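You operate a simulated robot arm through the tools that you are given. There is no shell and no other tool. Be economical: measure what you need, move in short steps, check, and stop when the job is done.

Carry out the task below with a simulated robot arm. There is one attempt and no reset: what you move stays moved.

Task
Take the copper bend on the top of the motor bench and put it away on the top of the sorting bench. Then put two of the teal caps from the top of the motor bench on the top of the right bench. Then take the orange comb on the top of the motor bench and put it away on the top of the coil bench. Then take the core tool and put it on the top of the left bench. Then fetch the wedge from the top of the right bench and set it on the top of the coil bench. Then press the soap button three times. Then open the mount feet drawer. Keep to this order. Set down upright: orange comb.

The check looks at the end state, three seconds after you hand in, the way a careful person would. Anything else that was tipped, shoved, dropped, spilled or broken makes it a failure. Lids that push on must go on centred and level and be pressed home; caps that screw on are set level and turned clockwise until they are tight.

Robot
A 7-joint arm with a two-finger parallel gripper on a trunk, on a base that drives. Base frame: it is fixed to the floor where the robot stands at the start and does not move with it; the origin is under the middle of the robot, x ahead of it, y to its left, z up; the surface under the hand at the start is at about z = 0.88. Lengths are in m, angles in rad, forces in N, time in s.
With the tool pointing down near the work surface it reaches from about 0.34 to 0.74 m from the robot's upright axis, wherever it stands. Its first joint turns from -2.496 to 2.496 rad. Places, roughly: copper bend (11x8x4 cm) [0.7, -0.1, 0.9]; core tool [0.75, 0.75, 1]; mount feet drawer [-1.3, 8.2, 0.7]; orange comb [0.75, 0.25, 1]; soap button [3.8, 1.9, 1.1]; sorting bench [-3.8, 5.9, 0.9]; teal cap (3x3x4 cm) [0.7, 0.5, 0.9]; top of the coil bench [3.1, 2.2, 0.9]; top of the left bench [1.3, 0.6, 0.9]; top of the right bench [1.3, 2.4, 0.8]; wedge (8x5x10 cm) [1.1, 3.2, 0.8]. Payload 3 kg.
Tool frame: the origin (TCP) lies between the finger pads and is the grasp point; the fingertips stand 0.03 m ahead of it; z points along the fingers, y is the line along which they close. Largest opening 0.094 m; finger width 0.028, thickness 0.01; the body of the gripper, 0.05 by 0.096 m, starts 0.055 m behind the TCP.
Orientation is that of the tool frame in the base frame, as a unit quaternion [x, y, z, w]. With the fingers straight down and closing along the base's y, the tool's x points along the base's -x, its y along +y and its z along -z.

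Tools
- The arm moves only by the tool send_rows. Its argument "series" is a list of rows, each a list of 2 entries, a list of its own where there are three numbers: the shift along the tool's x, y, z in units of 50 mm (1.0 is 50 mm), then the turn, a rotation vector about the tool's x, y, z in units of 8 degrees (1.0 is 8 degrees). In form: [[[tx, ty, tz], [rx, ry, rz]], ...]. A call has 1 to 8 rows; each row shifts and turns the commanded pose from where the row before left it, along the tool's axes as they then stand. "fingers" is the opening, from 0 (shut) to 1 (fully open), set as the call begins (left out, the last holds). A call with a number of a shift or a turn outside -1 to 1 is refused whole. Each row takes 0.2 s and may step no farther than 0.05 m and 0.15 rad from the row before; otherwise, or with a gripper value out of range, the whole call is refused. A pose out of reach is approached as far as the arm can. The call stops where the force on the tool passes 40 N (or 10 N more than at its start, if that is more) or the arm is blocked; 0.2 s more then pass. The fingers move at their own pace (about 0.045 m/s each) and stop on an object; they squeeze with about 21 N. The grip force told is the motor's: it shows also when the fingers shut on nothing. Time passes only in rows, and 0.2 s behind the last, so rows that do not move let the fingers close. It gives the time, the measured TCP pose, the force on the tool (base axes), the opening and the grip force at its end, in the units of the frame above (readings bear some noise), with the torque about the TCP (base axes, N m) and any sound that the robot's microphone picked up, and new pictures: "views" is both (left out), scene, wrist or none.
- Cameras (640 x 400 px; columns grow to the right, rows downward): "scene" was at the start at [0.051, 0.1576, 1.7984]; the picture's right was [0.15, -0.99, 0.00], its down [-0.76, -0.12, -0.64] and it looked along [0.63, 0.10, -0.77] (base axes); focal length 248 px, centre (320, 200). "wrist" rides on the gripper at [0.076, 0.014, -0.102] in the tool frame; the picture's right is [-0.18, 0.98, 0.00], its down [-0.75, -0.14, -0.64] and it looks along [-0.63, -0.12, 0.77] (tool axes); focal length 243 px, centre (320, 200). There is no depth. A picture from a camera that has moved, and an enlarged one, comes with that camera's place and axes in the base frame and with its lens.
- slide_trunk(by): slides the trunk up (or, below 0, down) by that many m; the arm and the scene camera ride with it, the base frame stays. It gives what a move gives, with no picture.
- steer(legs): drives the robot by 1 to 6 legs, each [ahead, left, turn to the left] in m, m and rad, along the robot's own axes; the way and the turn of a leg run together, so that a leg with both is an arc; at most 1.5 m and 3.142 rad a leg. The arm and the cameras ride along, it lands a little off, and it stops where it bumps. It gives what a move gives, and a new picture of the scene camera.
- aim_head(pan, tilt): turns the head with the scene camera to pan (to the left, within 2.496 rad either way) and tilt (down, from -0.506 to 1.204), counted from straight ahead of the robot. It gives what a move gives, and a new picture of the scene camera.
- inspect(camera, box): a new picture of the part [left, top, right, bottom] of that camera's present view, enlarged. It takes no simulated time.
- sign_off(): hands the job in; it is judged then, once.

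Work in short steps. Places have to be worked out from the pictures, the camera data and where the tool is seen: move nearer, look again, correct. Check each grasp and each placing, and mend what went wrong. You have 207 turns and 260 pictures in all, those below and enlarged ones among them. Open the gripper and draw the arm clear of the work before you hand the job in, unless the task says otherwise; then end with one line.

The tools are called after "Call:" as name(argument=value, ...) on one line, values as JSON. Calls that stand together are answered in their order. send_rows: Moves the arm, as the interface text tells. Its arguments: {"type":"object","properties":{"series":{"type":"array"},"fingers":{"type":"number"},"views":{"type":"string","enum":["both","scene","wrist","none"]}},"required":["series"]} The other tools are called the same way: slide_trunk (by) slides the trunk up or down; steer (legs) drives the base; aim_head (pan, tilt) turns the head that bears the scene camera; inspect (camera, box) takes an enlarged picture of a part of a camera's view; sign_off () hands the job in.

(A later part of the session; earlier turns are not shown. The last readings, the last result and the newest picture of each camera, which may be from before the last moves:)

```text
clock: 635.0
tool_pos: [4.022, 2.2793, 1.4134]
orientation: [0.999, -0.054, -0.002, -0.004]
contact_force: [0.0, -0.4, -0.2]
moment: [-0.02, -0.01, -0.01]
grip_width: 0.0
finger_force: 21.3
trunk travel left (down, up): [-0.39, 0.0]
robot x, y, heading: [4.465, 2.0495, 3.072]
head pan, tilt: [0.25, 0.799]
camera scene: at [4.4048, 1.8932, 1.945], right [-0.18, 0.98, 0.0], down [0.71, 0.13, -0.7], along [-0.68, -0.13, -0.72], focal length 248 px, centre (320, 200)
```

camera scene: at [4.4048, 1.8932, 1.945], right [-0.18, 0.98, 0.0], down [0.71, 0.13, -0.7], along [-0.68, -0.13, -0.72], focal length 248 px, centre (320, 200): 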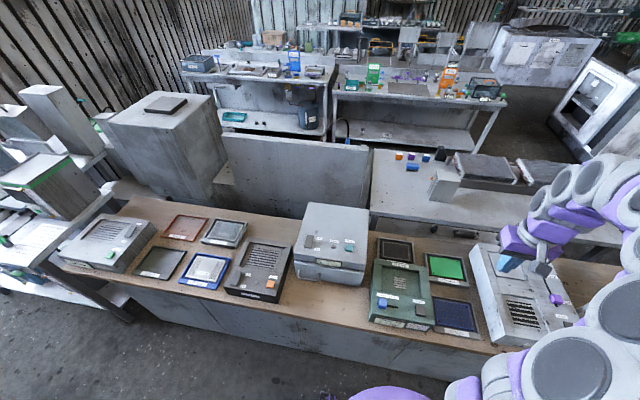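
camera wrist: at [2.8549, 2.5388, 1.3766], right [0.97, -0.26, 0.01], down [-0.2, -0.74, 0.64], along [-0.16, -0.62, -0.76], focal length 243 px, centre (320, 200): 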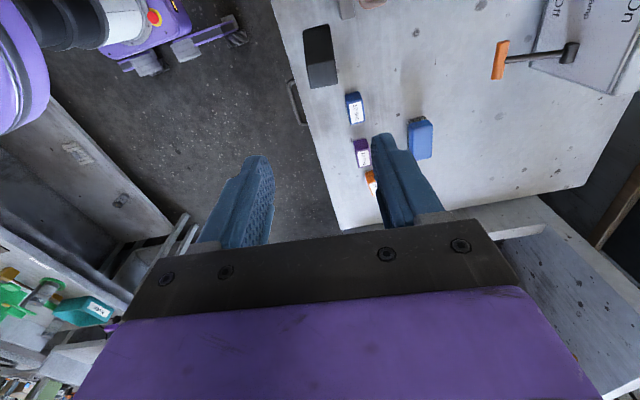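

Soap button triangulated at ≈(3.82, 1.904, 1.063), pressed from above. Strafe to line up and lower the trunk.

Call:
steer(legs=[[0, 0.3, 0.06]])

Call:
slide_trunk(by=-0.14)

Call:
inspect(camera="wrist", box=[0, 0, 640, 250])

```text
clock: 637.1
tool_pos: [3.9965, 1.9761, 1.4076]
orientation: [1.0, -0.022, -0.002, 0.004]
contact_force: [0.5, -0.4, -1.4]
moment: [0.04, 0.07, -0.02]
grip_width: 0.0
finger_force: 20.6
trunk travel left (down, up): [-0.39, 0.0]
robot x, y, heading: [4.457, 1.7485, -3.139]
head pan, tilt: [0.25, 0.799]
camera scene: at [4.4053, 1.6155, 1.9466], right [-0.25, 0.97, -0.01], down [0.7, 0.17, -0.7], along [-0.67, -0.18, -0.72], focal length 248 px, centre (320, 200)
```

scene: 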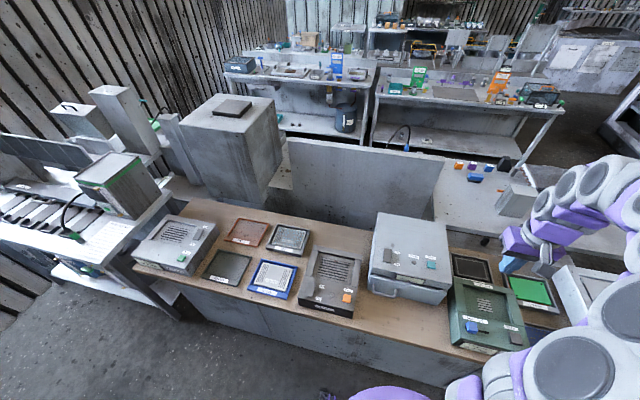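

```text
clock: 638.7
tool_pos: [3.9974, 1.9679, 1.2697]
orientation: [1.0, -0.022, -0.002, 0.001]
contact_force: [0.4, -0.1, -0.7]
moment: [0.0, 0.03, 0.0]
grip_width: 0.0
finger_force: 20.7
trunk travel left (down, up): [-0.25, 0.14]
robot x, y, heading: [4.4585, 1.7555, -3.144]
head pan, tilt: [0.25, 0.799]
```

```text
1.00 times, centred on (320, 125) of wrist (not enlarged: the box is as wide or as high as the picture)
camera zoom: at [4.0748, 1.9492, 1.3729], right [-0.23, -0.97, 0.0], down [-0.74, 0.18, 0.65], along [-0.63, 0.14, -0.76], focal length 243 px, centre (320, 275)
```

zoom: 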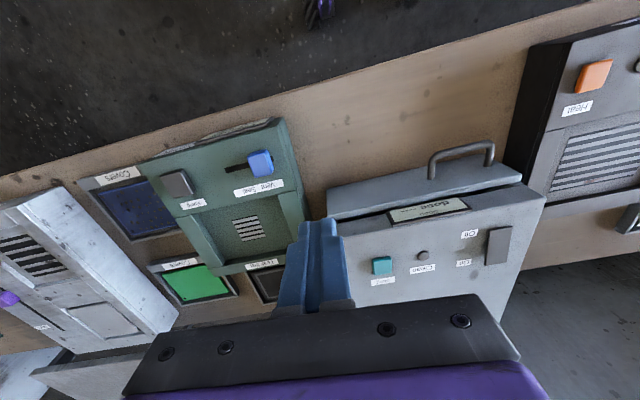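

Call:
inspect(camera="wrist", box=[330, 120, 530, 240])

Call:
send_rows(series=[[[-0.9, 0.25, 0], [0, 0, 0]], [[-0.9, 0.25, 0], [0, 0, 0]], [[-0.9, 0.25, 0], [0, 0, 0]], [[-0.8, 0.22, 0], [0, 0, 0]]], fingers=0, views="wrist")

```text
3.20 times, centred on (430, 180) of wrist
camera zoom: at [4.0748, 1.9492, 1.3729], right [-0.23, -0.97, 0.0], down [-0.74, 0.18, 0.65], along [-0.63, 0.14, -0.76], focal length 776 px, centre (-32, 264)
```

zoom: 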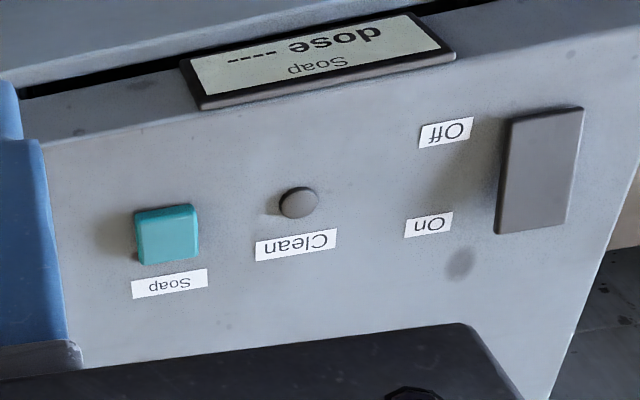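

```text
clock: 639.7
tool_pos: [3.8217, 1.9264, 1.2683]
orientation: [1.0, -0.021, -0.002, 0.003]
contact_force: [-0.1, -0.3, 0.6]
moment: [-0.01, -0.04, 0.01]
grip_width: 0.0003
finger_force: 20.5
trunk travel left (down, up): [-0.25, 0.14]
robot x, y, heading: [4.4553, 1.7563, -3.143]
head pan, tilt: [0.25, 0.799]
camera wrist: at [3.897, 1.9095, 1.3714], right [-0.23, -0.97, 0.01], down [-0.74, 0.18, 0.64], along [-0.63, 0.14, -0.76], focal length 243 px, centre (320, 200)
```

wrist: 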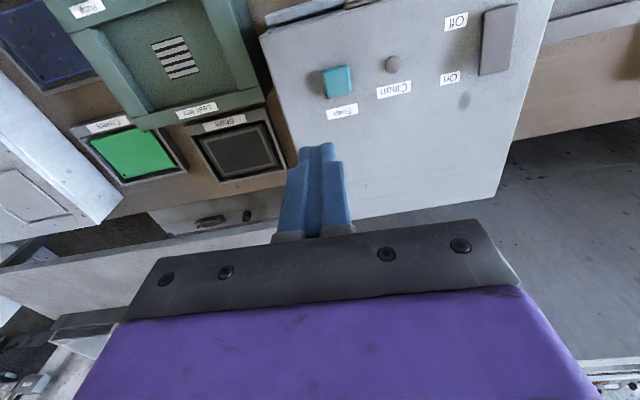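

Line up over the button (3.815, 1.904) and descend to just above it.

Call:
send_rows(series=[[[-0.12, 0.45, 0], [0, 0, 0]], [[0, 0, 1], [0, 0, 0]], [[0, 0, 1], [0, 0, 0]], [[0, 0, 0.9], [0, 0, 0]]], views="wrist")

```text
clock: 640.7
tool_pos: [3.8091, 1.9031, 1.126]
orientation: [1.0, -0.023, -0.002, 0.001]
contact_force: [0.2, -0.7, -0.4]
moment: [0.01, -0.01, -0.01]
grip_width: 0.0
finger_force: 20.8
trunk travel left (down, up): [-0.25, 0.14]
robot x, y, heading: [4.4576, 1.7513, -3.145]
head pan, tilt: [0.25, 0.799]
camera wrist: at [3.8853, 1.884, 1.2287], right [-0.23, -0.97, 0.0], down [-0.74, 0.18, 0.65], along [-0.63, 0.15, -0.76], focal length 243 px, centre (320, 200)
```

wrist: 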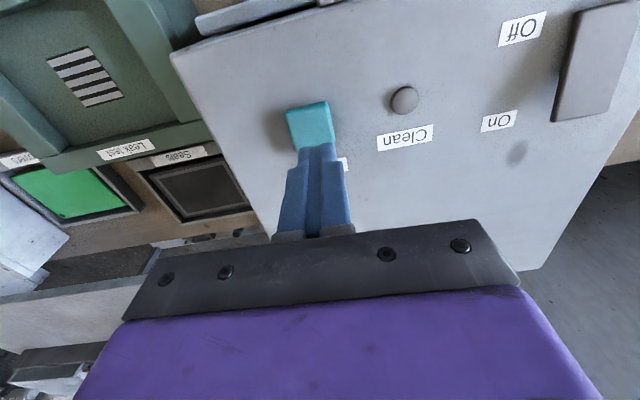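

Call:
send_rows(series=[[[0.18, -0.06, 0], [0, 0, 0]], [[0, 0, 0.3], [0, 0, 0]], [[0, 0, 0.15], [0, 0, 0]]], views="wrist")

```text
clock: 641.5
tool_pos: [3.8205, 1.9065, 1.1045]
orientation: [1.0, -0.022, -0.003, 0.001]
contact_force: [0.4, 0.0, -0.3]
moment: [-0.05, 0.03, -0.01]
grip_width: 0.0
finger_force: 21.0
trunk travel left (down, up): [-0.25, 0.14]
robot x, y, heading: [4.4555, 1.7542, -3.144]
head pan, tilt: [0.25, 0.799]
camera wrist: at [3.8969, 1.8879, 1.2073], right [-0.23, -0.97, 0.0], down [-0.74, 0.18, 0.65], along [-0.63, 0.15, -0.76], focal length 243 px, centre (320, 200)
```

wrist: 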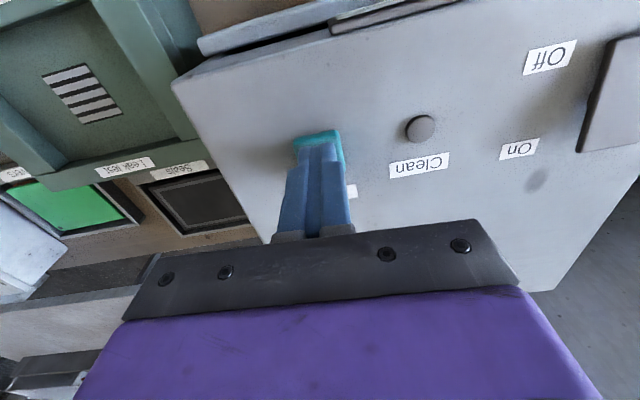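

Tips are over the button. Press down in small steps, watching force.

Call:
send_rows(series=[[[0, 0, 0.08], [0, 0, 0]], [[0, 0, 0.08], [0, 0, 0]], [[0, 0, 0.06], [0, 0, 0]]], views="none")

```text
clock: 642.3
tool_pos: [3.8224, 1.8989, 1.0949]
orientation: [1.0, -0.022, -0.005, 0.0]
contact_force: [-0.6, -3.3, 8.5]
moment: [-0.05, -0.05, -0.01]
grip_width: 0.0001
finger_force: 20.3
trunk travel left (down, up): [-0.25, 0.14]
robot x, y, heading: [4.4587, 1.7547, -3.143]
head pan, tilt: [0.25, 0.799]
heard: click
```

A click at 8.5 N. Back off and check the dose display.

Call:
send_rows(series=[[[0, 0, -0.3], [0, 0, 0]], [[0, 0, -0.5], [0, 0, 0]], [[0, 0, -0.8], [0, 0, 0]]], views="none")

Call:
inspect(camera="wrist", box=[180, 0, 500, 200])

```text
clock: 643.1
tool_pos: [3.8214, 1.8998, 1.173]
orientation: [1.0, -0.022, -0.004, -0.001]
contact_force: [0.9, -0.7, 0.4]
moment: [0.0, -0.03, 0.01]
grip_width: 0.0002
finger_force: 21.2
trunk travel left (down, up): [-0.25, 0.14]
robot x, y, heading: [4.454, 1.7494, -3.144]
head pan, tilt: [0.25, 0.799]
```

```text
2.00 times, centred on (340, 100) of wrist
camera zoom: at [3.8988, 1.8805, 1.2763], right [-0.23, -0.97, 0.0], down [-0.74, 0.17, 0.65], along [-0.63, 0.15, -0.76], focal length 485 px, centre (280, 400)
```

zoom: 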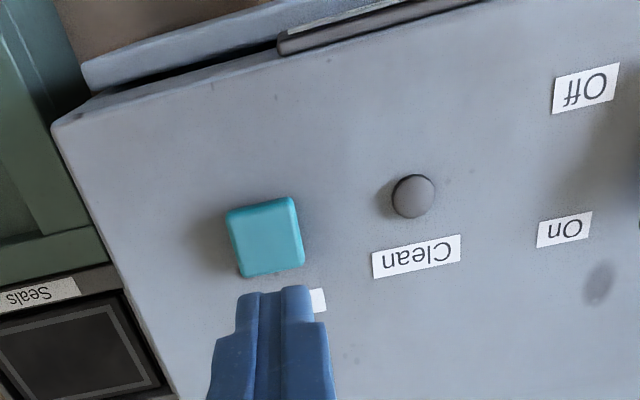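

Call:
inspect(camera="scene", box=[330, 200, 480, 310])

```text
3.64 times, centred on (405, 255) of scene
camera zoom: at [4.4057, 1.5931, 1.8049], right [-0.25, 0.97, 0.0], down [0.7, 0.18, -0.7], along [-0.67, -0.17, -0.72], focal length 900 px, centre (11, 0)
```

zoom: 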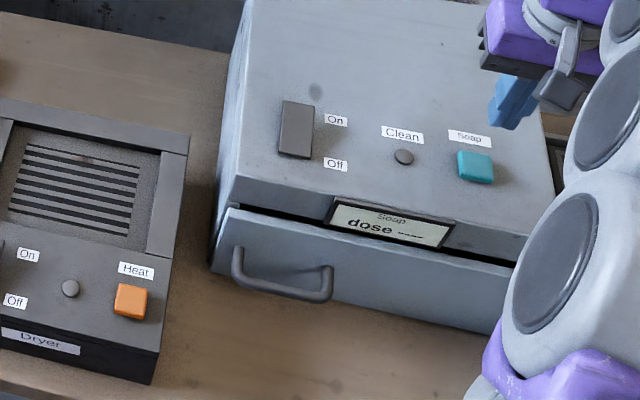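

Call:
inspect(camera="scene", box=[402, 240, 442, 265])

```text
16.00 times, centred on (422, 252) of scene
camera zoom: at [4.4057, 1.5931, 1.8049], right [-0.25, 0.97, 0.0], down [0.7, 0.18, -0.7], along [-0.67, -0.17, -0.72], focal length 3961 px, centre (-1312, -640)
```

zoom: 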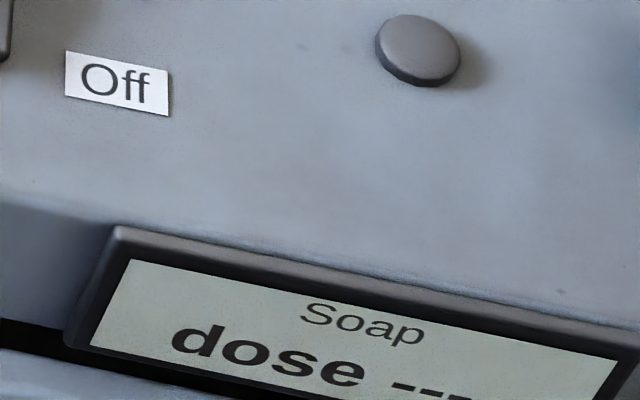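

The display text is static; the click is the press signal. Press a second time.

Call:
send_rows(series=[[[0, 0.0, 0.8], [0, 0, 0]], [[0, 0, 0.5], [0, 0, 0]], [[0, 0, 0.1], [0, 0, 0]], [[0, 0, 0.08], [0, 0, 0]], [[0, 0, 0.08], [0, 0, 0]]], views="none")

```text
clock: 644.3
tool_pos: [3.8219, 1.8976, 1.0952]
orientation: [1.0, -0.021, -0.003, -0.001]
contact_force: [-0.4, -1.4, 2.4]
moment: [-0.01, -0.02, 0.05]
grip_width: 0.0002
finger_force: 20.9
trunk travel left (down, up): [-0.25, 0.14]
robot x, y, heading: [4.4562, 1.7478, -3.144]
head pan, tilt: [0.25, 0.799]
heard: click
```

Second click. Release, then third press.

Call:
send_rows(series=[[[0, 0, -0.3], [0, 0, 0]], [[0, 0, -0.5], [0, 0, 0]], [[0, 0, -0.2], [0, 0, 0]]], views="none")

Call:
inspect(camera="scene", box=[410, 240, 460, 270])

Call:
send_rows(series=[[[0, 0.0, 0.5], [0, 0, 0]], [[0, 0, 0.25], [0, 0, 0]], [[0, 0, 0.08], [0, 0, 0]], [[0, 0, 0.08], [0, 0, 0]], [[0, 0, 0.08], [0, 0, 0]]], views="none")

```text
clock: 645.1
tool_pos: [3.8231, 1.9002, 1.1456]
orientation: [1.0, -0.022, -0.002, -0.001]
contact_force: [0.8, 0.6, 0.6]
moment: [-0.01, -0.01, 0.0]
grip_width: 0.0
finger_force: 20.9
trunk travel left (down, up): [-0.25, 0.14]
robot x, y, heading: [4.4569, 1.7526, -3.14]
head pan, tilt: [0.25, 0.799]
```

```text
12.80 times, centred on (435, 255) of scene
camera zoom: at [4.4042, 1.5932, 1.8049], right [-0.25, 0.97, 0.0], down [0.7, 0.18, -0.7], along [-0.67, -0.17, -0.72], focal length 3169 px, centre (-1152, -504)
```

zoom: 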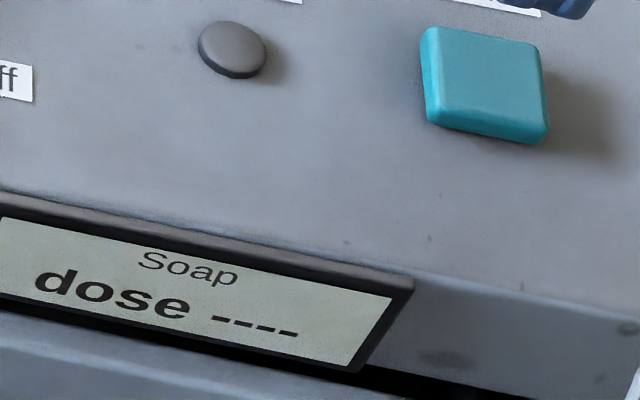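

```text
clock: 646.3
tool_pos: [3.8214, 1.9007, 1.0951]
orientation: [1.0, -0.022, -0.004, -0.001]
contact_force: [0.0, 0.7, 1.8]
moment: [-0.01, 0.0, -0.01]
grip_width: 0.0
finger_force: 21.1
trunk travel left (down, up): [-0.25, 0.14]
robot x, y, heading: [4.4563, 1.7522, -3.141]
head pan, tilt: [0.25, 0.799]
heard: click
```

Third click. Withdraw and recheck the display.

Call:
send_rows(series=[[[0, 0, -0.3], [0, 0, 0]], [[0, 0, -0.8], [0, 0, 0]], [[0, 0, -1], [0, 0, 0]], [[0, 0, -1], [0, 0, 0]], [[0, 0, -0.5], [0, 0, 0]]], views="none")

Call:
inspect(camera="scene", box=[380, 220, 470, 280])

```text
clock: 647.5
tool_pos: [3.8241, 1.8968, 1.2767]
orientation: [1.0, -0.021, -0.004, -0.001]
contact_force: [0.2, -0.4, 1.0]
moment: [-0.01, -0.03, -0.02]
grip_width: 0.0
finger_force: 21.5
trunk travel left (down, up): [-0.25, 0.14]
robot x, y, heading: [4.457, 1.7528, -3.142]
head pan, tilt: [0.25, 0.799]
```

```text
6.67 times, centred on (425, 250) of scene
camera zoom: at [4.4043, 1.593, 1.8048], right [-0.25, 0.97, 0.0], down [0.7, 0.18, -0.7], along [-0.67, -0.17, -0.72], focal length 1651 px, centre (-380, -133)
```

zoom: 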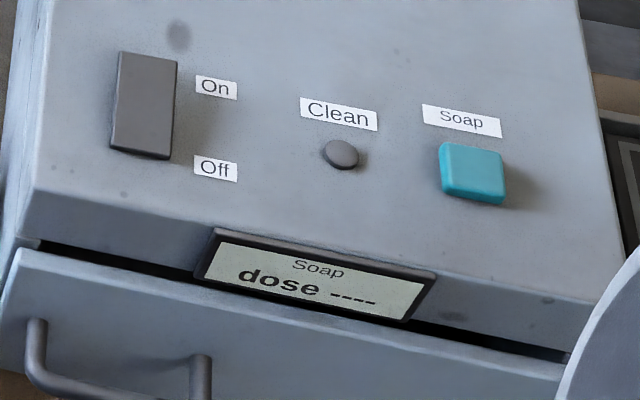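

Three presses done. Retract and head to the mount feet drawer, keeping heading π.

Call:
send_rows(series=[[[1, 0, 0], [0, 0, 0]], [[1, 0, 0], [0, 0, 0]], [[1, 0, 0], [0, 0, 0]], [[1, 0, 0], [0, 0, 0]]], views="none")

Call:
steer(legs=[[0, -1.5, 0], [0, -0.8, 0], [1.5, 0, 0], [1.5, 0, 0]])

```text
clock: 648.5
tool_pos: [4.0264, 1.889, 1.273]
orientation: [1.0, -0.021, -0.004, 0.0]
contact_force: [0.7, 0.1, 0.4]
moment: [-0.04, 0.02, 0.0]
grip_width: 0.0
finger_force: 21.5
trunk travel left (down, up): [-0.25, 0.14]
robot x, y, heading: [4.4617, 1.7511, -3.137]
head pan, tilt: [0.25, 0.799]
```

```text
clock: 673.8
tool_pos: [1.0653, 4.1045, 1.2714]
orientation: [1.0, -0.004, -0.005, -0.001]
contact_force: [0.0, 0.2, 0.2]
moment: [0.0, 0.01, -0.01]
grip_width: 0.0
finger_force: 21.1
trunk travel left (down, up): [-0.25, 0.14]
robot x, y, heading: [1.5053, 3.9841, -3.103]
head pan, tilt: [0.25, 0.799]
camera scene: at [1.4586, 3.8234, 1.8049], right [-0.28, 0.96, 0.0], down [0.69, 0.2, -0.7], along [-0.67, -0.2, -0.72], focal length 248 px, centre (320, 200)
```

scene: 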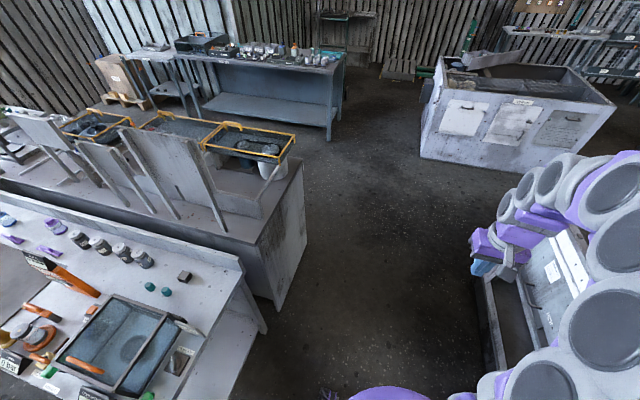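

Call:
steer(legs=[[0, 0, -0.04], [1.5, 0, 0], [0.45, 0, 0], [0, -1.5, 0], [0, -0.6, 0]])

Call:
aim_head(pan=-0.9, tilt=0.5)

```text
clock: 693.7
tool_pos: [-0.9243, 6.108, 1.2731]
orientation: [1.0, -0.011, -0.003, -0.001]
contact_force: [-0.8, 1.1, -0.3]
moment: [0.0, 0.0, 0.02]
grip_width: 0.0002
finger_force: 21.1
trunk travel left (down, up): [-0.25, 0.14]
robot x, y, heading: [-0.4902, 5.9779, -3.121]
head pan, tilt: [0.25, 0.799]
camera scene: at [-0.5355, 5.8198, 1.8049], right [-0.27, 0.96, 0.0], down [0.69, 0.19, -0.7], along [-0.67, -0.19, -0.72], focal length 248 px, centre (320, 200)
```

scene: 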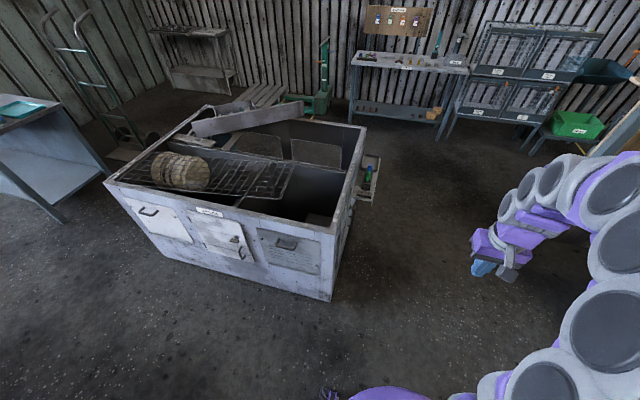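

```text
clock: 695.1
tool_pos: [-0.9237, 6.107, 1.2741]
orientation: [1.0, -0.01, -0.003, -0.001]
contact_force: [-0.3, -1.2, -0.2]
moment: [0.0, 0.02, 0.01]
grip_width: 0.0
finger_force: 21.2
trunk travel left (down, up): [-0.25, 0.14]
robot x, y, heading: [-0.4911, 5.9778, -3.117]
head pan, tilt: [-0.901, 0.499]
camera scene: at [-0.5161, 5.9115, 1.8309], right [0.77, 0.64, 0.0], down [0.31, -0.37, -0.88], along [-0.56, 0.67, -0.48], focal length 248 px, centre (320, 200)
```

scene: 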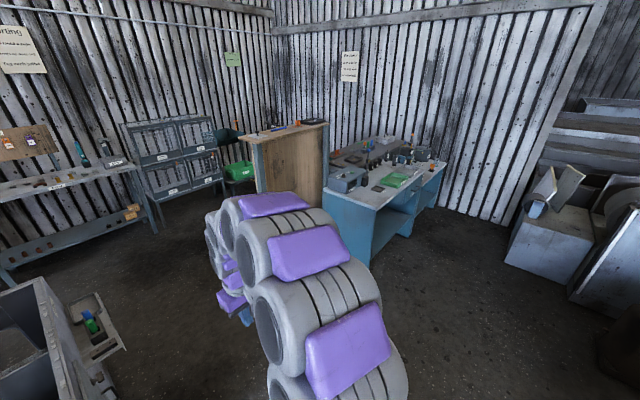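

Call:
steer(legs=[[0, -1.5, 0], [0, -0.6, -0.02]])

Call:
aim_head(pan=0.1, tilt=0.75)

```text
clock: 705.5
tool_pos: [-1.0158, 8.2054, 1.2744]
orientation: [1.0, -0.006, -0.004, 0.0]
contact_force: [-0.9, 0.4, -0.1]
moment: [0.01, -0.02, 0.0]
grip_width: 0.0
finger_force: 21.2
trunk travel left (down, up): [-0.25, 0.14]
robot x, y, heading: [-0.5847, 8.0837, -3.108]
head pan, tilt: [-0.901, 0.499]
camera scene: at [-0.6066, 8.0157, 1.831], right [0.76, 0.65, 0.0], down [0.31, -0.37, -0.88], along [-0.57, 0.67, -0.48], focal length 248 px, centre (320, 200)
```

scene: 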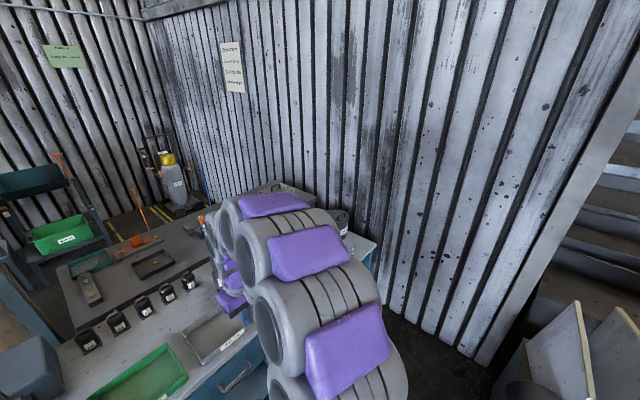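

```text
clock: 706.8
tool_pos: [-1.0156, 8.2058, 1.274]
orientation: [1.0, -0.006, -0.004, -0.001]
contact_force: [-0.6, -0.5, 0.4]
moment: [0.0, -0.01, -0.02]
grip_width: 0.0001
finger_force: 21.2
trunk travel left (down, up): [-0.25, 0.14]
robot x, y, heading: [-0.5812, 8.0807, -3.107]
head pan, tilt: [0.099, 0.75]
camera scene: at [-0.6299, 7.9337, 1.8089], right [-0.13, 0.99, 0.0], down [0.68, 0.09, -0.73], along [-0.72, -0.1, -0.68], focal length 248 px, centre (320, 200)
```

scene: 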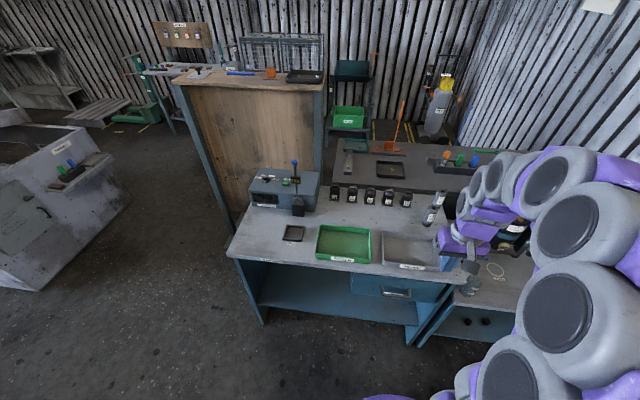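

Call:
inspect(camera="scene", box=[300, 230, 480, 340])

```text
3.56 times, centred on (390, 285) of scene
camera zoom: at [-0.6299, 7.9337, 1.8089], right [-0.13, 0.99, 0.0], down [0.68, 0.09, -0.73], along [-0.72, -0.1, -0.68], focal length 880 px, centre (71, -102)
```

zoom: 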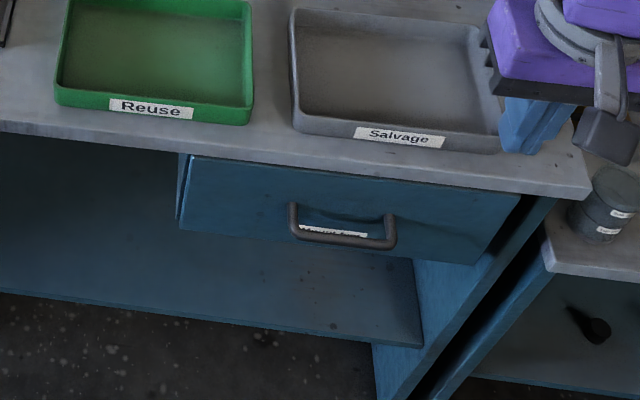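

The drawer with bar handle is at ≈(-1.19, 8.2, 0.72). I'll orient the tool horizontally, fingers closing vertically on the bar: yaw 90°, then tilt forward 90°.

Call:
send_rows(series=[[[0, 0, 0], [0, 0, 1]], [[0, 0, 0], [0, 0, 1]], [[0, 0, 0], [0, 0, 1]], [[0, 0, 0], [0, 0, 1]], [[0, 0, 0], [0, 0, 1]], [[0, 0, 0], [0, 0, 1]], [[0, 0, 0], [0, 0, 1]], [[0, 0, 0], [0, 0, 1]]], views="none")

Call:
send_rows(series=[[[0, 0, 0], [0, 0, 1]], [[0, 0, 0], [0, 0, 1]], [[0, 0, 0], [0, 0, 1]], [[0, 0, 0], [0, 0, 0.25]], [[0, 0, 0], [-1, 0, 0]], [[0, 0, 0], [-1, 0, 0]], [[0, 0, 0], [-1, 0, 0]], [[0, 0, 0], [-1, 0, 0]]], views="scene")

```text
clock: 708.6
tool_pos: [-1.0149, 8.2053, 1.273]
orientation: [0.844, -0.536, -0.003, 0.002]
contact_force: [-0.5, 0.1, 0.0]
moment: [0.0, 0.02, 0.02]
grip_width: 0.0002
finger_force: 21.1
trunk travel left (down, up): [-0.25, 0.14]
robot x, y, heading: [-0.5791, 8.0819, -3.107]
head pan, tilt: [0.099, 0.75]
```

```text
clock: 710.4
tool_pos: [-1.0149, 8.2066, 1.273]
orientation: [-0.675, 0.683, 0.2, -0.198]
contact_force: [0.3, 0.2, 0.3]
moment: [0.0, -0.02, -0.02]
grip_width: 0.0
finger_force: 21.2
trunk travel left (down, up): [-0.25, 0.14]
robot x, y, heading: [-0.5798, 8.0788, -3.104]
head pan, tilt: [0.099, 0.75]
camera scene: at [-0.6275, 7.9348, 1.809], right [-0.13, 0.99, 0.0], down [0.68, 0.09, -0.73], along [-0.72, -0.1, -0.68], focal length 248 px, centre (320, 200)
```

scene: 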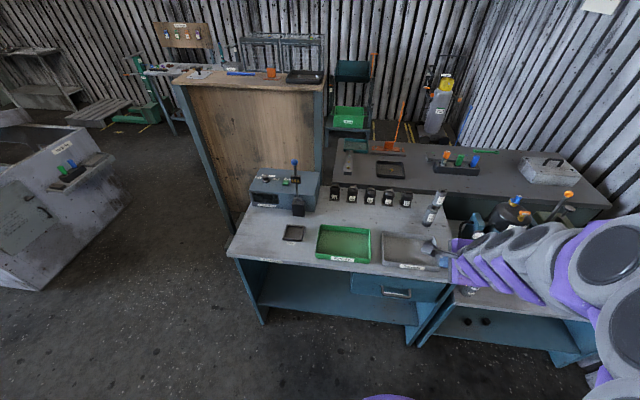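

Tilt is going the right way. Continue to horizontal.

Call:
send_rows(series=[[[0, 0, 0], [-1, 0, 0]], [[0, 0, 0], [-1, 0, 0]], [[0, 0, 0], [-1, 0, 0]], [[0, 0, 0], [-1, 0, 0]], [[0, 0, 0], [-1, 0, 0]], [[0, 0, 0], [-1, 0, 0]], [[0, 0, 0], [-1, 0, 0]], [[0, 0, 0], [-0.25, 0, 0]]], views="both")

```text
clock: 712.2
tool_pos: [-1.0651, 8.2553, 1.3291]
orientation: [-0.616, 0.619, 0.34, -0.35]
contact_force: [0.3, -1.1, -0.1]
moment: [0.02, 0.0, 0.02]
grip_width: 0.0
finger_force: 21.5
out of reach, approached as far as the arm can: row 1, 2, 3, 4, 5, 6, 7
trunk travel left (down, up): [-0.25, 0.14]
robot x, y, heading: [-0.5819, 8.0835, -3.106]
head pan, tilt: [0.099, 0.75]
camera scene: at [-0.6287, 7.9364, 1.8092], right [-0.13, 0.99, 0.0], down [0.68, 0.09, -0.73], along [-0.72, -0.1, -0.68], focal length 248 px, centre (320, 200)
camera wrist: at [-0.9848, 8.1788, 1.3976], right [-0.51, 0.19, 0.84], down [0.62, 0.76, 0.2], along [-0.59, 0.62, -0.51], focal length 243 px, centre (320, 200)
```

scene: 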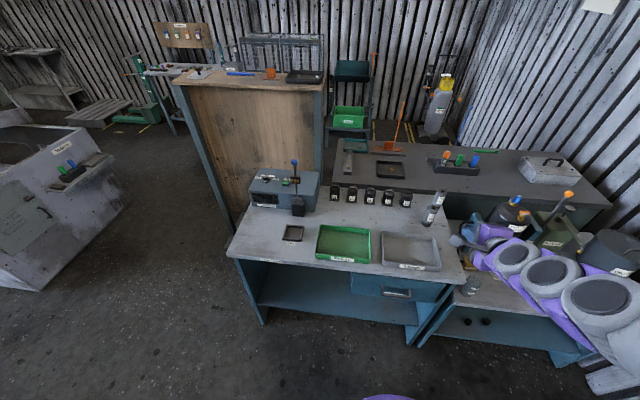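
wrist: 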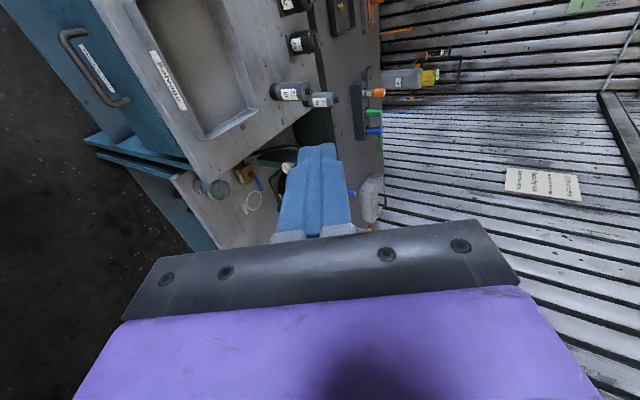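

The pose is too close to the body for a horizontal tool. Back up, then extend the hand forward.

Call:
steer(legs=[[-0.4, 0, -0.03]])

Call:
send_rows(series=[[[0, 0, 0.9], [0, 0, 0]], [[0, 0, 0.9], [0, 0, 0]], [[0, 0, 0.9], [0, 0, 0]], [[0, 0, 0.9], [0, 0, 0]]], views="both")

```text
clock: 714.7
tool_pos: [-0.6558, 8.2753, 1.33]
orientation: [-0.608, 0.625, 0.344, -0.348]
contact_force: [0.8, -0.5, -0.7]
moment: [0.04, 0.06, 0.0]
grip_width: 0.0003
finger_force: 20.4
trunk travel left (down, up): [-0.25, 0.14]
robot x, y, heading: [-0.1727, 8.0956, -3.129]
head pan, tilt: [0.099, 0.75]
camera scene: at [-0.2273, 7.9463, 1.8091], right [-0.11, 0.99, 0.0], down [0.68, 0.07, -0.73], along [-0.73, -0.08, -0.68], focal length 248 px, centre (320, 200)
```

scene: 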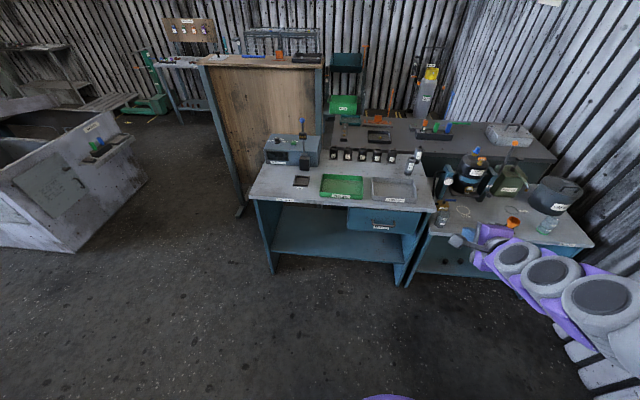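

```text
clock: 715.7
tool_pos: [-0.8144, 8.2791, 1.2316]
orientation: [-0.609, 0.626, 0.344, -0.345]
contact_force: [-1.3, -0.3, -0.2]
moment: [0.03, -0.05, 0.0]
grip_width: 0.0
finger_force: 21.1
trunk travel left (down, up): [-0.25, 0.14]
robot x, y, heading: [-0.1741, 8.0916, -3.127]
head pan, tilt: [0.099, 0.75]
camera scene: at [-0.2326, 7.9458, 1.8089], right [-0.11, 0.99, 0.0], down [0.68, 0.07, -0.73], along [-0.72, -0.08, -0.68], focal length 248 px, centre (320, 200)
camera wrist: at [-0.7369, 8.2021, 1.2993], right [-0.51, 0.21, 0.83], down [0.64, 0.74, 0.21], along [-0.58, 0.64, -0.51], focal length 243 px, centre (320, 200)
```

scene: 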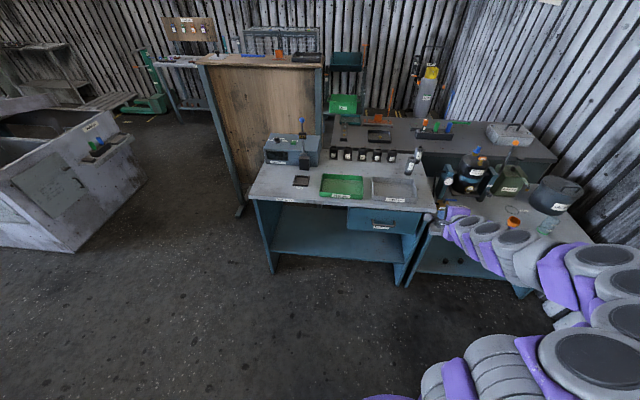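
wrist: 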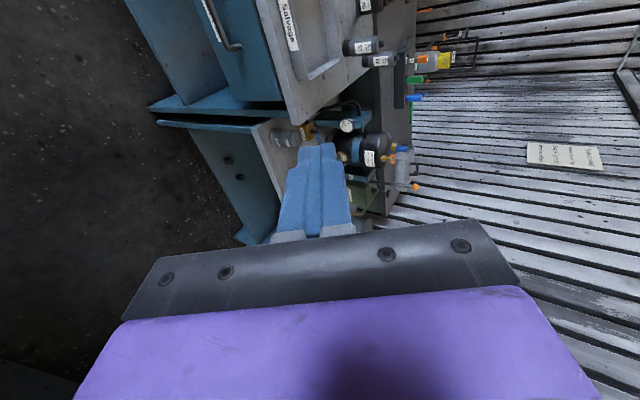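

Reachable now. Finish the tilt (≈32° more).

Call:
send_rows(series=[[[0, 0, 0], [-1, 0, 0]], [[0, 0, 0], [-1, 0, 0]], [[0, 0, 0], [-1, 0, 0]], [[0, 0, 0], [-0.95, 0, 0]]], views="none")

```text
clock: 716.7
tool_pos: [-0.8108, 8.277, 1.2352]
orientation: [-0.49, 0.508, 0.502, -0.5]
contact_force: [-0.2, 1.0, -0.2]
moment: [0.0, -0.01, -0.02]
grip_width: 0.0001
finger_force: 20.5
trunk travel left (down, up): [-0.25, 0.14]
robot x, y, heading: [-0.1769, 8.092, -3.132]
head pan, tilt: [0.099, 0.75]
```

Tool is horizontal, fingers vertical. Lower the trunk and the hand to handle height.

Call:
slide_trunk(by=-0.25)

Call:
send_rows(series=[[[0, -0.9, 0], [0, 0, 0]], [[0, -0.9, 0], [0, 0, 0]], [[0, -0.9, 0], [0, 0, 0]], [[0, -0.9, 0], [0, 0, 0]]], fingers=0.6, views="both")

```text
clock: 719.3
tool_pos: [-0.8102, 8.2769, 0.9851]
orientation: [-0.491, 0.508, 0.501, -0.499]
contact_force: [1.2, 1.0, 0.9]
moment: [-0.02, -0.03, -0.02]
grip_width: 0.0002
finger_force: 21.3
trunk travel left (down, up): [0.0, 0.39]
robot x, y, heading: [-0.1793, 8.0908, -3.134]
head pan, tilt: [0.099, 0.75]
```

```text
clock: 720.3
tool_pos: [-0.8108, 8.2729, 0.8035]
orientation: [-0.491, 0.508, 0.502, -0.499]
contact_force: [0.2, 0.7, -0.3]
moment: [-0.03, -0.01, -0.01]
grip_width: 0.0566
finger_force: 0.0
trunk travel left (down, up): [0.0, 0.39]
robot x, y, heading: [-0.1757, 8.091, -3.132]
head pan, tilt: [0.099, 0.75]
camera scene: at [-0.2305, 7.9455, 1.559], right [-0.11, 0.99, 0.0], down [0.68, 0.07, -0.73], along [-0.73, -0.08, -0.68], focal length 248 px, centre (320, 200)
camera wrist: at [-0.7109, 8.194, 0.8199], right [0.01, 0.2, 0.98], down [0.66, 0.74, -0.15], along [-0.75, 0.64, -0.13], focal length 243 px, centre (320, 200)
```

scene: 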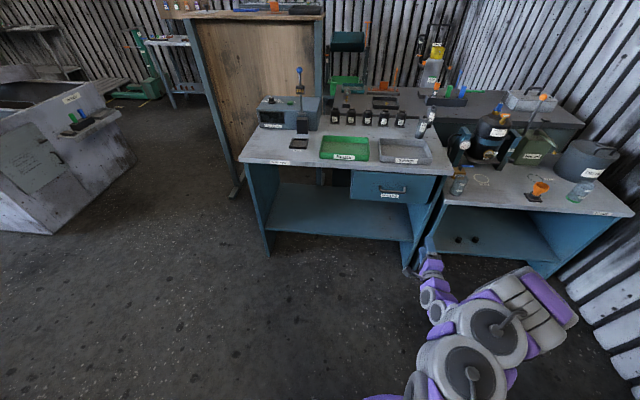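
wrist: 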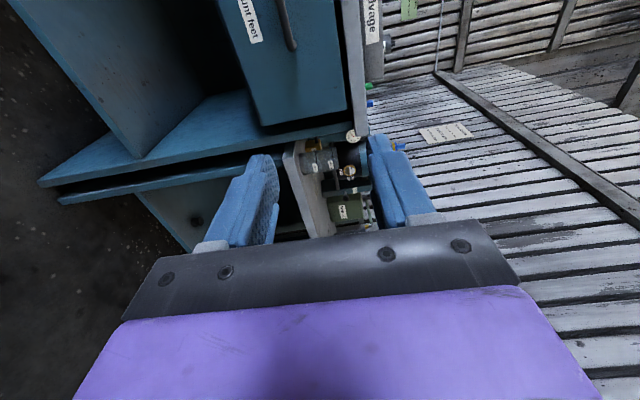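

Label confirms "Mount feet". Zoom for accurate handle location.

Call:
inspect(camera="scene", box=[340, 150, 450, 220])

Call:
inspect(camera="wrist", box=[180, 0, 420, 160])

```text
5.71 times, centred on (395, 185) of scene
camera zoom: at [-0.2305, 7.9455, 1.559], right [-0.11, 0.99, 0.0], down [0.68, 0.07, -0.73], along [-0.73, -0.08, -0.68], focal length 1415 px, centre (-109, 286)
```

zoom: 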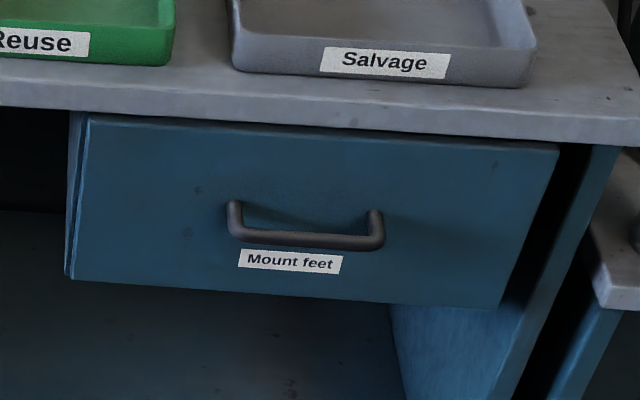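

```text
2.50 times, centred on (300, 80) of wrist
camera zoom: at [-0.7109, 8.194, 0.8199], right [0.01, 0.2, 0.98], down [0.66, 0.74, -0.15], along [-0.75, 0.64, -0.13], focal length 606 px, centre (370, 500)
```

zoom: 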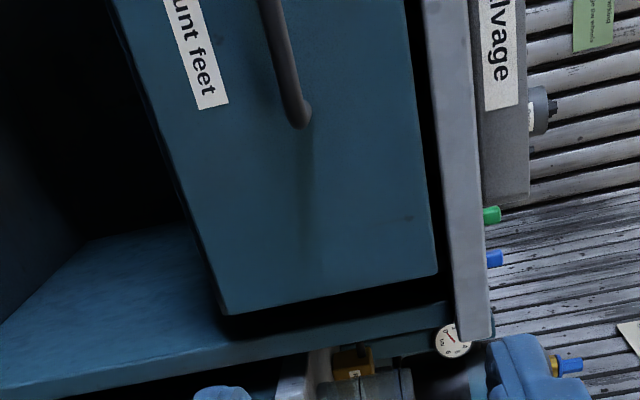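

Handle bar spans y≈8.14–8.256 at x≈-1.19, z≈0.762. Align laterally/vertically, then drive 0.27 m forward.

Call:
send_rows(series=[[[0.75, -0.42, 0], [0, 0, 0]], [[0.75, -0.42, 0], [0, 0, 0]], [[0, 0, 0], [0, 0, 0]]], fingers=0.6, views="none")

Call:
steer(legs=[[0.26, 0, 0]])

Call:
inspect(camera="wrist", box=[0, 0, 640, 300])

```text
clock: 721.1
tool_pos: [-0.8108, 8.1998, 0.7606]
orientation: [-0.492, 0.508, 0.502, -0.498]
contact_force: [0.1, 0.3, 0.6]
moment: [0.01, 0.02, -0.01]
grip_width: 0.0562
finger_force: 0.1
trunk travel left (down, up): [0.0, 0.39]
robot x, y, heading: [-0.177, 8.0919, -3.128]
head pan, tilt: [0.099, 0.75]
```

```text
clock: 722.9
tool_pos: [-1.0758, 8.1995, 0.7613]
orientation: [-0.491, 0.509, 0.502, -0.498]
contact_force: [0.6, -0.2, 0.2]
moment: [-0.02, 0.0, 0.02]
grip_width: 0.0563
finger_force: 0.1
trunk travel left (down, up): [0.0, 0.39]
robot x, y, heading: [-0.4363, 8.0932, -3.133]
head pan, tilt: [0.099, 0.75]
camera scene: at [-0.4951, 7.9432, 1.559], right [-0.11, 0.99, 0.0], down [0.68, 0.07, -0.73], along [-0.73, -0.08, -0.68], focal length 248 px, centre (320, 200)
```

scene: 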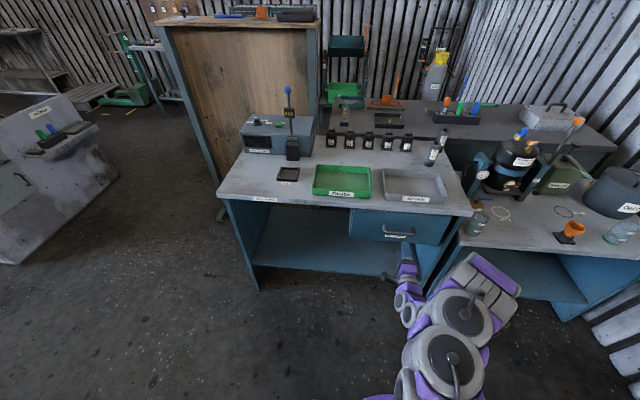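

```text
1.00 times, centred on (320, 150) of wrist (not enlarged: the box is as wide or as high as the picture)
camera zoom: at [-0.9747, 8.1212, 0.778], right [0.01, 0.2, 0.98], down [0.66, 0.74, -0.15], along [-0.75, 0.65, -0.13], focal length 243 px, centre (320, 250)
```

zoom: 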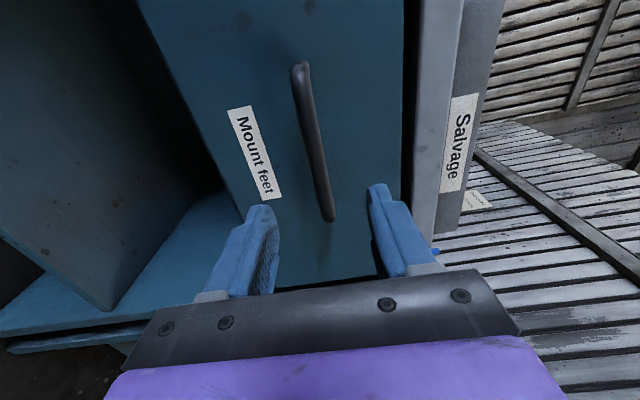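

Handle is centred between the finger heights. Advance 9 cm and close.

Call:
send_rows(series=[[[0, 0, 0.6], [0, 0, 0]], [[0, 0, 0.6], [0, 0, 0]], [[0, 0, 0.6], [0, 0, 0]]], views="wrist")

```text
clock: 723.7
tool_pos: [-1.1655, 8.204, 0.7636]
orientation: [-0.49, 0.509, 0.503, -0.498]
contact_force: [0.1, 1.0, -0.2]
moment: [-0.01, -0.01, 0.03]
grip_width: 0.0565
finger_force: 0.1
trunk travel left (down, up): [0.0, 0.39]
robot x, y, heading: [-0.4417, 8.0894, -3.134]
head pan, tilt: [0.099, 0.75]
camera wrist: at [-1.0639, 8.1242, 0.7808], right [0.01, 0.2, 0.98], down [0.66, 0.74, -0.15], along [-0.75, 0.65, -0.13], focal length 243 px, centre (320, 200)
```

wrist: 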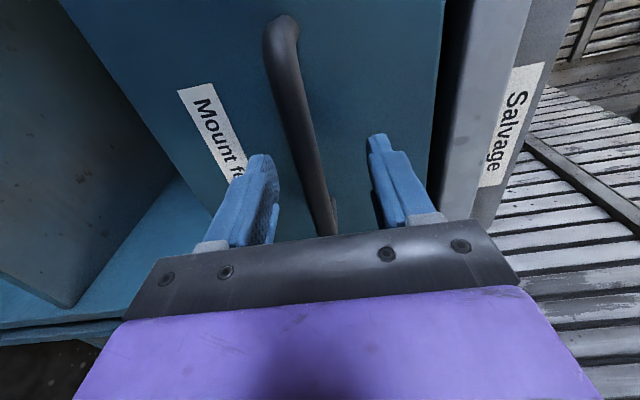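

The bar is between the fingers. Close.

Call:
send_rows(series=[[[0, 0, 0], [0, 0, 0]], [[0, 0, 0], [0, 0, 0]], [[0, 0, 0], [0, 0, 0]], [[0, 0, 0], [0, 0, 0]]], fingers=0, views="wrist")

```text
clock: 724.7
tool_pos: [-1.1661, 8.2032, 0.7604]
orientation: [-0.492, 0.511, 0.501, -0.496]
contact_force: [1.6, -0.3, -29.0]
moment: [1.14, -0.26, 0.02]
grip_width: 0.0139
finger_force: 41.8
trunk travel left (down, up): [0.0, 0.39]
robot x, y, heading: [-0.4419, 8.0883, -3.133]
head pan, tilt: [0.099, 0.75]
camera wrist: at [-1.0639, 8.1244, 0.7772], right [0.0, 0.2, 0.98], down [0.66, 0.74, -0.15], along [-0.75, 0.65, -0.13], focal length 243 px, centre (320, 200)
```

wrist: 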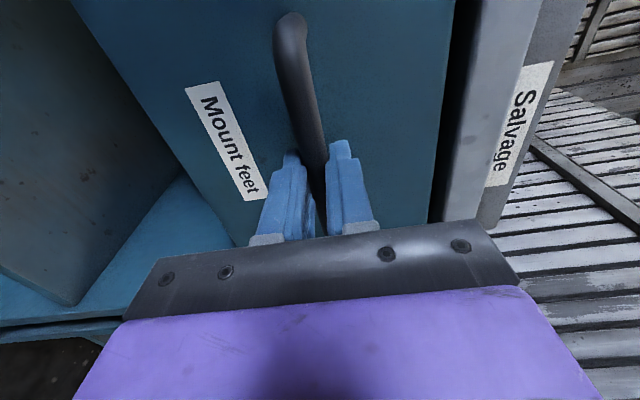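

Gripped; slight vertical misalignment (bar a bit lower). Ease down 3 mm, then pull back.

Call:
send_rows(series=[[[0, -0.06, 0], [0, 0, 0]], [[0, 0, -0.3], [0, 0, 0]]], views="none")

```text
clock: 725.3
tool_pos: [-1.1506, 8.2028, 0.7605]
orientation: [-0.49, 0.51, 0.502, -0.497]
contact_force: [0.7, 4.7, -29.4]
moment: [1.21, -0.32, 0.22]
grip_width: 0.014
finger_force: 45.2
trunk travel left (down, up): [0.0, 0.39]
robot x, y, heading: [-0.4418, 8.0885, -3.139]
head pan, tilt: [0.099, 0.75]
```

Call:
send_rows(series=[[[0, -0.08, 0], [0, 0, 0]], [[0, 0, 0], [0, 0, 0]]], views="wrist")

```text
clock: 725.9
tool_pos: [-1.1501, 8.2033, 0.759]
orientation: [-0.488, 0.508, 0.505, -0.499]
contact_force: [-1.1, 8.0, -0.6]
moment: [1.25, -0.03, 0.23]
grip_width: 0.0137
finger_force: 45.1
trunk travel left (down, up): [0.0, 0.39]
robot x, y, heading: [-0.4442, 8.0901, -3.136]
head pan, tilt: [0.099, 0.75]
camera wrist: at [-1.0492, 8.124, 0.7755], right [0.01, 0.2, 0.98], down [0.66, 0.73, -0.16], along [-0.75, 0.65, -0.12], focal length 243 px, centre (320, 200)
```

wrist: 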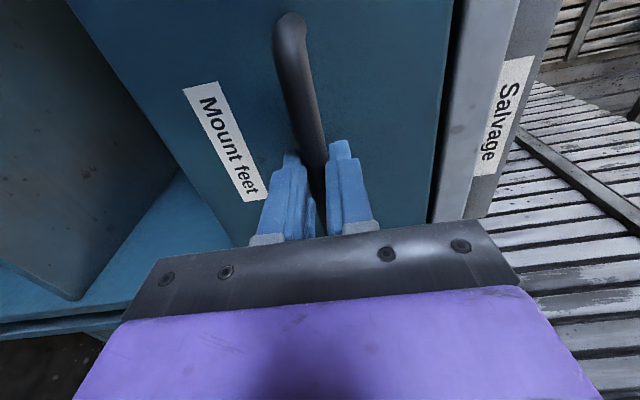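

Force relieved and the drawer is already moving. Pull by driving back 0.2 m.

Call:
steer(legs=[[-0.2, 0, 0]])

```text
clock: 727.5
tool_pos: [-0.9478, 8.2032, 0.7594]
orientation: [-0.489, 0.507, 0.504, -0.499]
contact_force: [0.3, 6.2, 29.2]
moment: [1.21, 0.27, 0.18]
grip_width: 0.0139
finger_force: 45.2
trunk travel left (down, up): [0.0, 0.39]
robot x, y, heading: [-0.2361, 8.0868, -3.134]
head pan, tilt: [0.099, 0.75]
camera scene: at [-0.2886, 7.9438, 1.5594], right [-0.1, 0.99, 0.0], down [0.68, 0.07, -0.73], along [-0.73, -0.08, -0.68], focal length 248 px, centre (320, 200)
```

scene: 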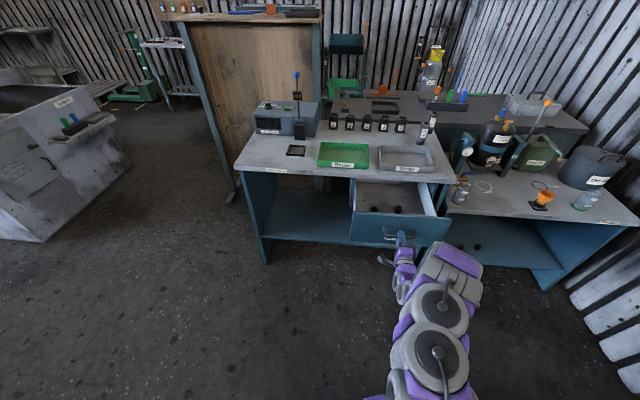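

Drawer is out ~22 cm. Pull a bit more to find whether it is near full travel.

Call:
steer(legs=[[-0.06, 0, 0]])

Call:
inspect(camera="scene", box=[330, 150, 470, 260])

```text
clock: 728.5
tool_pos: [-0.8867, 8.2034, 0.7598]
orientation: [-0.489, 0.507, 0.506, -0.499]
contact_force: [-0.7, -1.5, 16.3]
moment: [1.17, 0.08, -0.06]
grip_width: 0.0137
finger_force: 44.9
trunk travel left (down, up): [0.0, 0.39]
robot x, y, heading: [-0.1739, 8.0893, -3.138]
head pan, tilt: [0.099, 0.75]
camera scene: at [-0.2307, 7.9424, 1.559], right [-0.1, 0.99, 0.0], down [0.68, 0.07, -0.73], along [-0.73, -0.08, -0.68], focal length 248 px, centre (320, 200)
```

scene: 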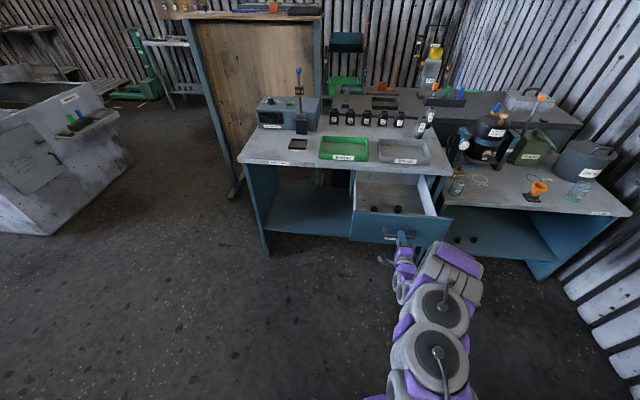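

```text
3.64 times, centred on (400, 205) of scene
camera zoom: at [-0.2307, 7.9424, 1.559], right [-0.1, 0.99, 0.0], down [0.68, 0.07, -0.73], along [-0.73, -0.08, -0.68], focal length 900 px, centre (29, 182)
```

zoom: 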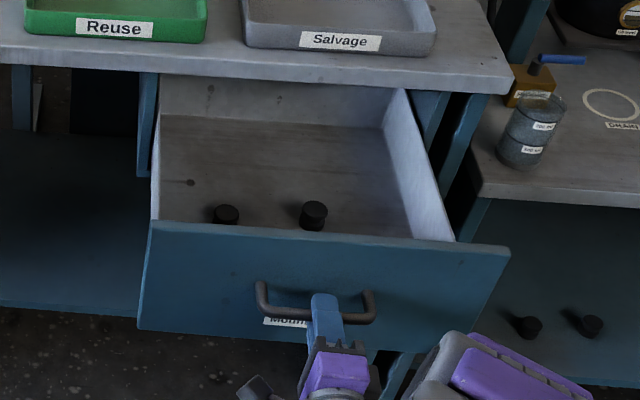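

The drawer is fully open (back wall visible). Release and back away.

Call:
send_rows(series=[[[0, 0, 0], [0, 0, 0]], [[0, 0, 0], [0, 0, 0]], [[0, 0, 0], [0, 0, 0]], [[0, 0, 0], [0, 0, 0]]], fingers=0.6, views="wrist")

```text
clock: 729.5
tool_pos: [-0.8881, 8.2034, 0.7596]
orientation: [-0.488, 0.507, 0.505, -0.499]
contact_force: [-0.1, -1.0, 0.7]
moment: [0.01, 0.03, 0.01]
grip_width: 0.0563
finger_force: 0.1
trunk travel left (down, up): [0.0, 0.39]
robot x, y, heading: [-0.1803, 8.0902, -3.136]
head pan, tilt: [0.099, 0.75]
camera wrist: at [-0.7871, 8.1247, 0.775], right [0.01, 0.2, 0.98], down [0.66, 0.74, -0.16], along [-0.75, 0.65, -0.12], focal length 243 px, centre (320, 200)
```

wrist: 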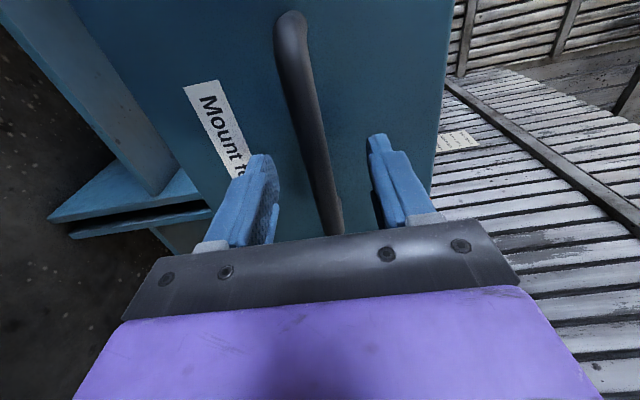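

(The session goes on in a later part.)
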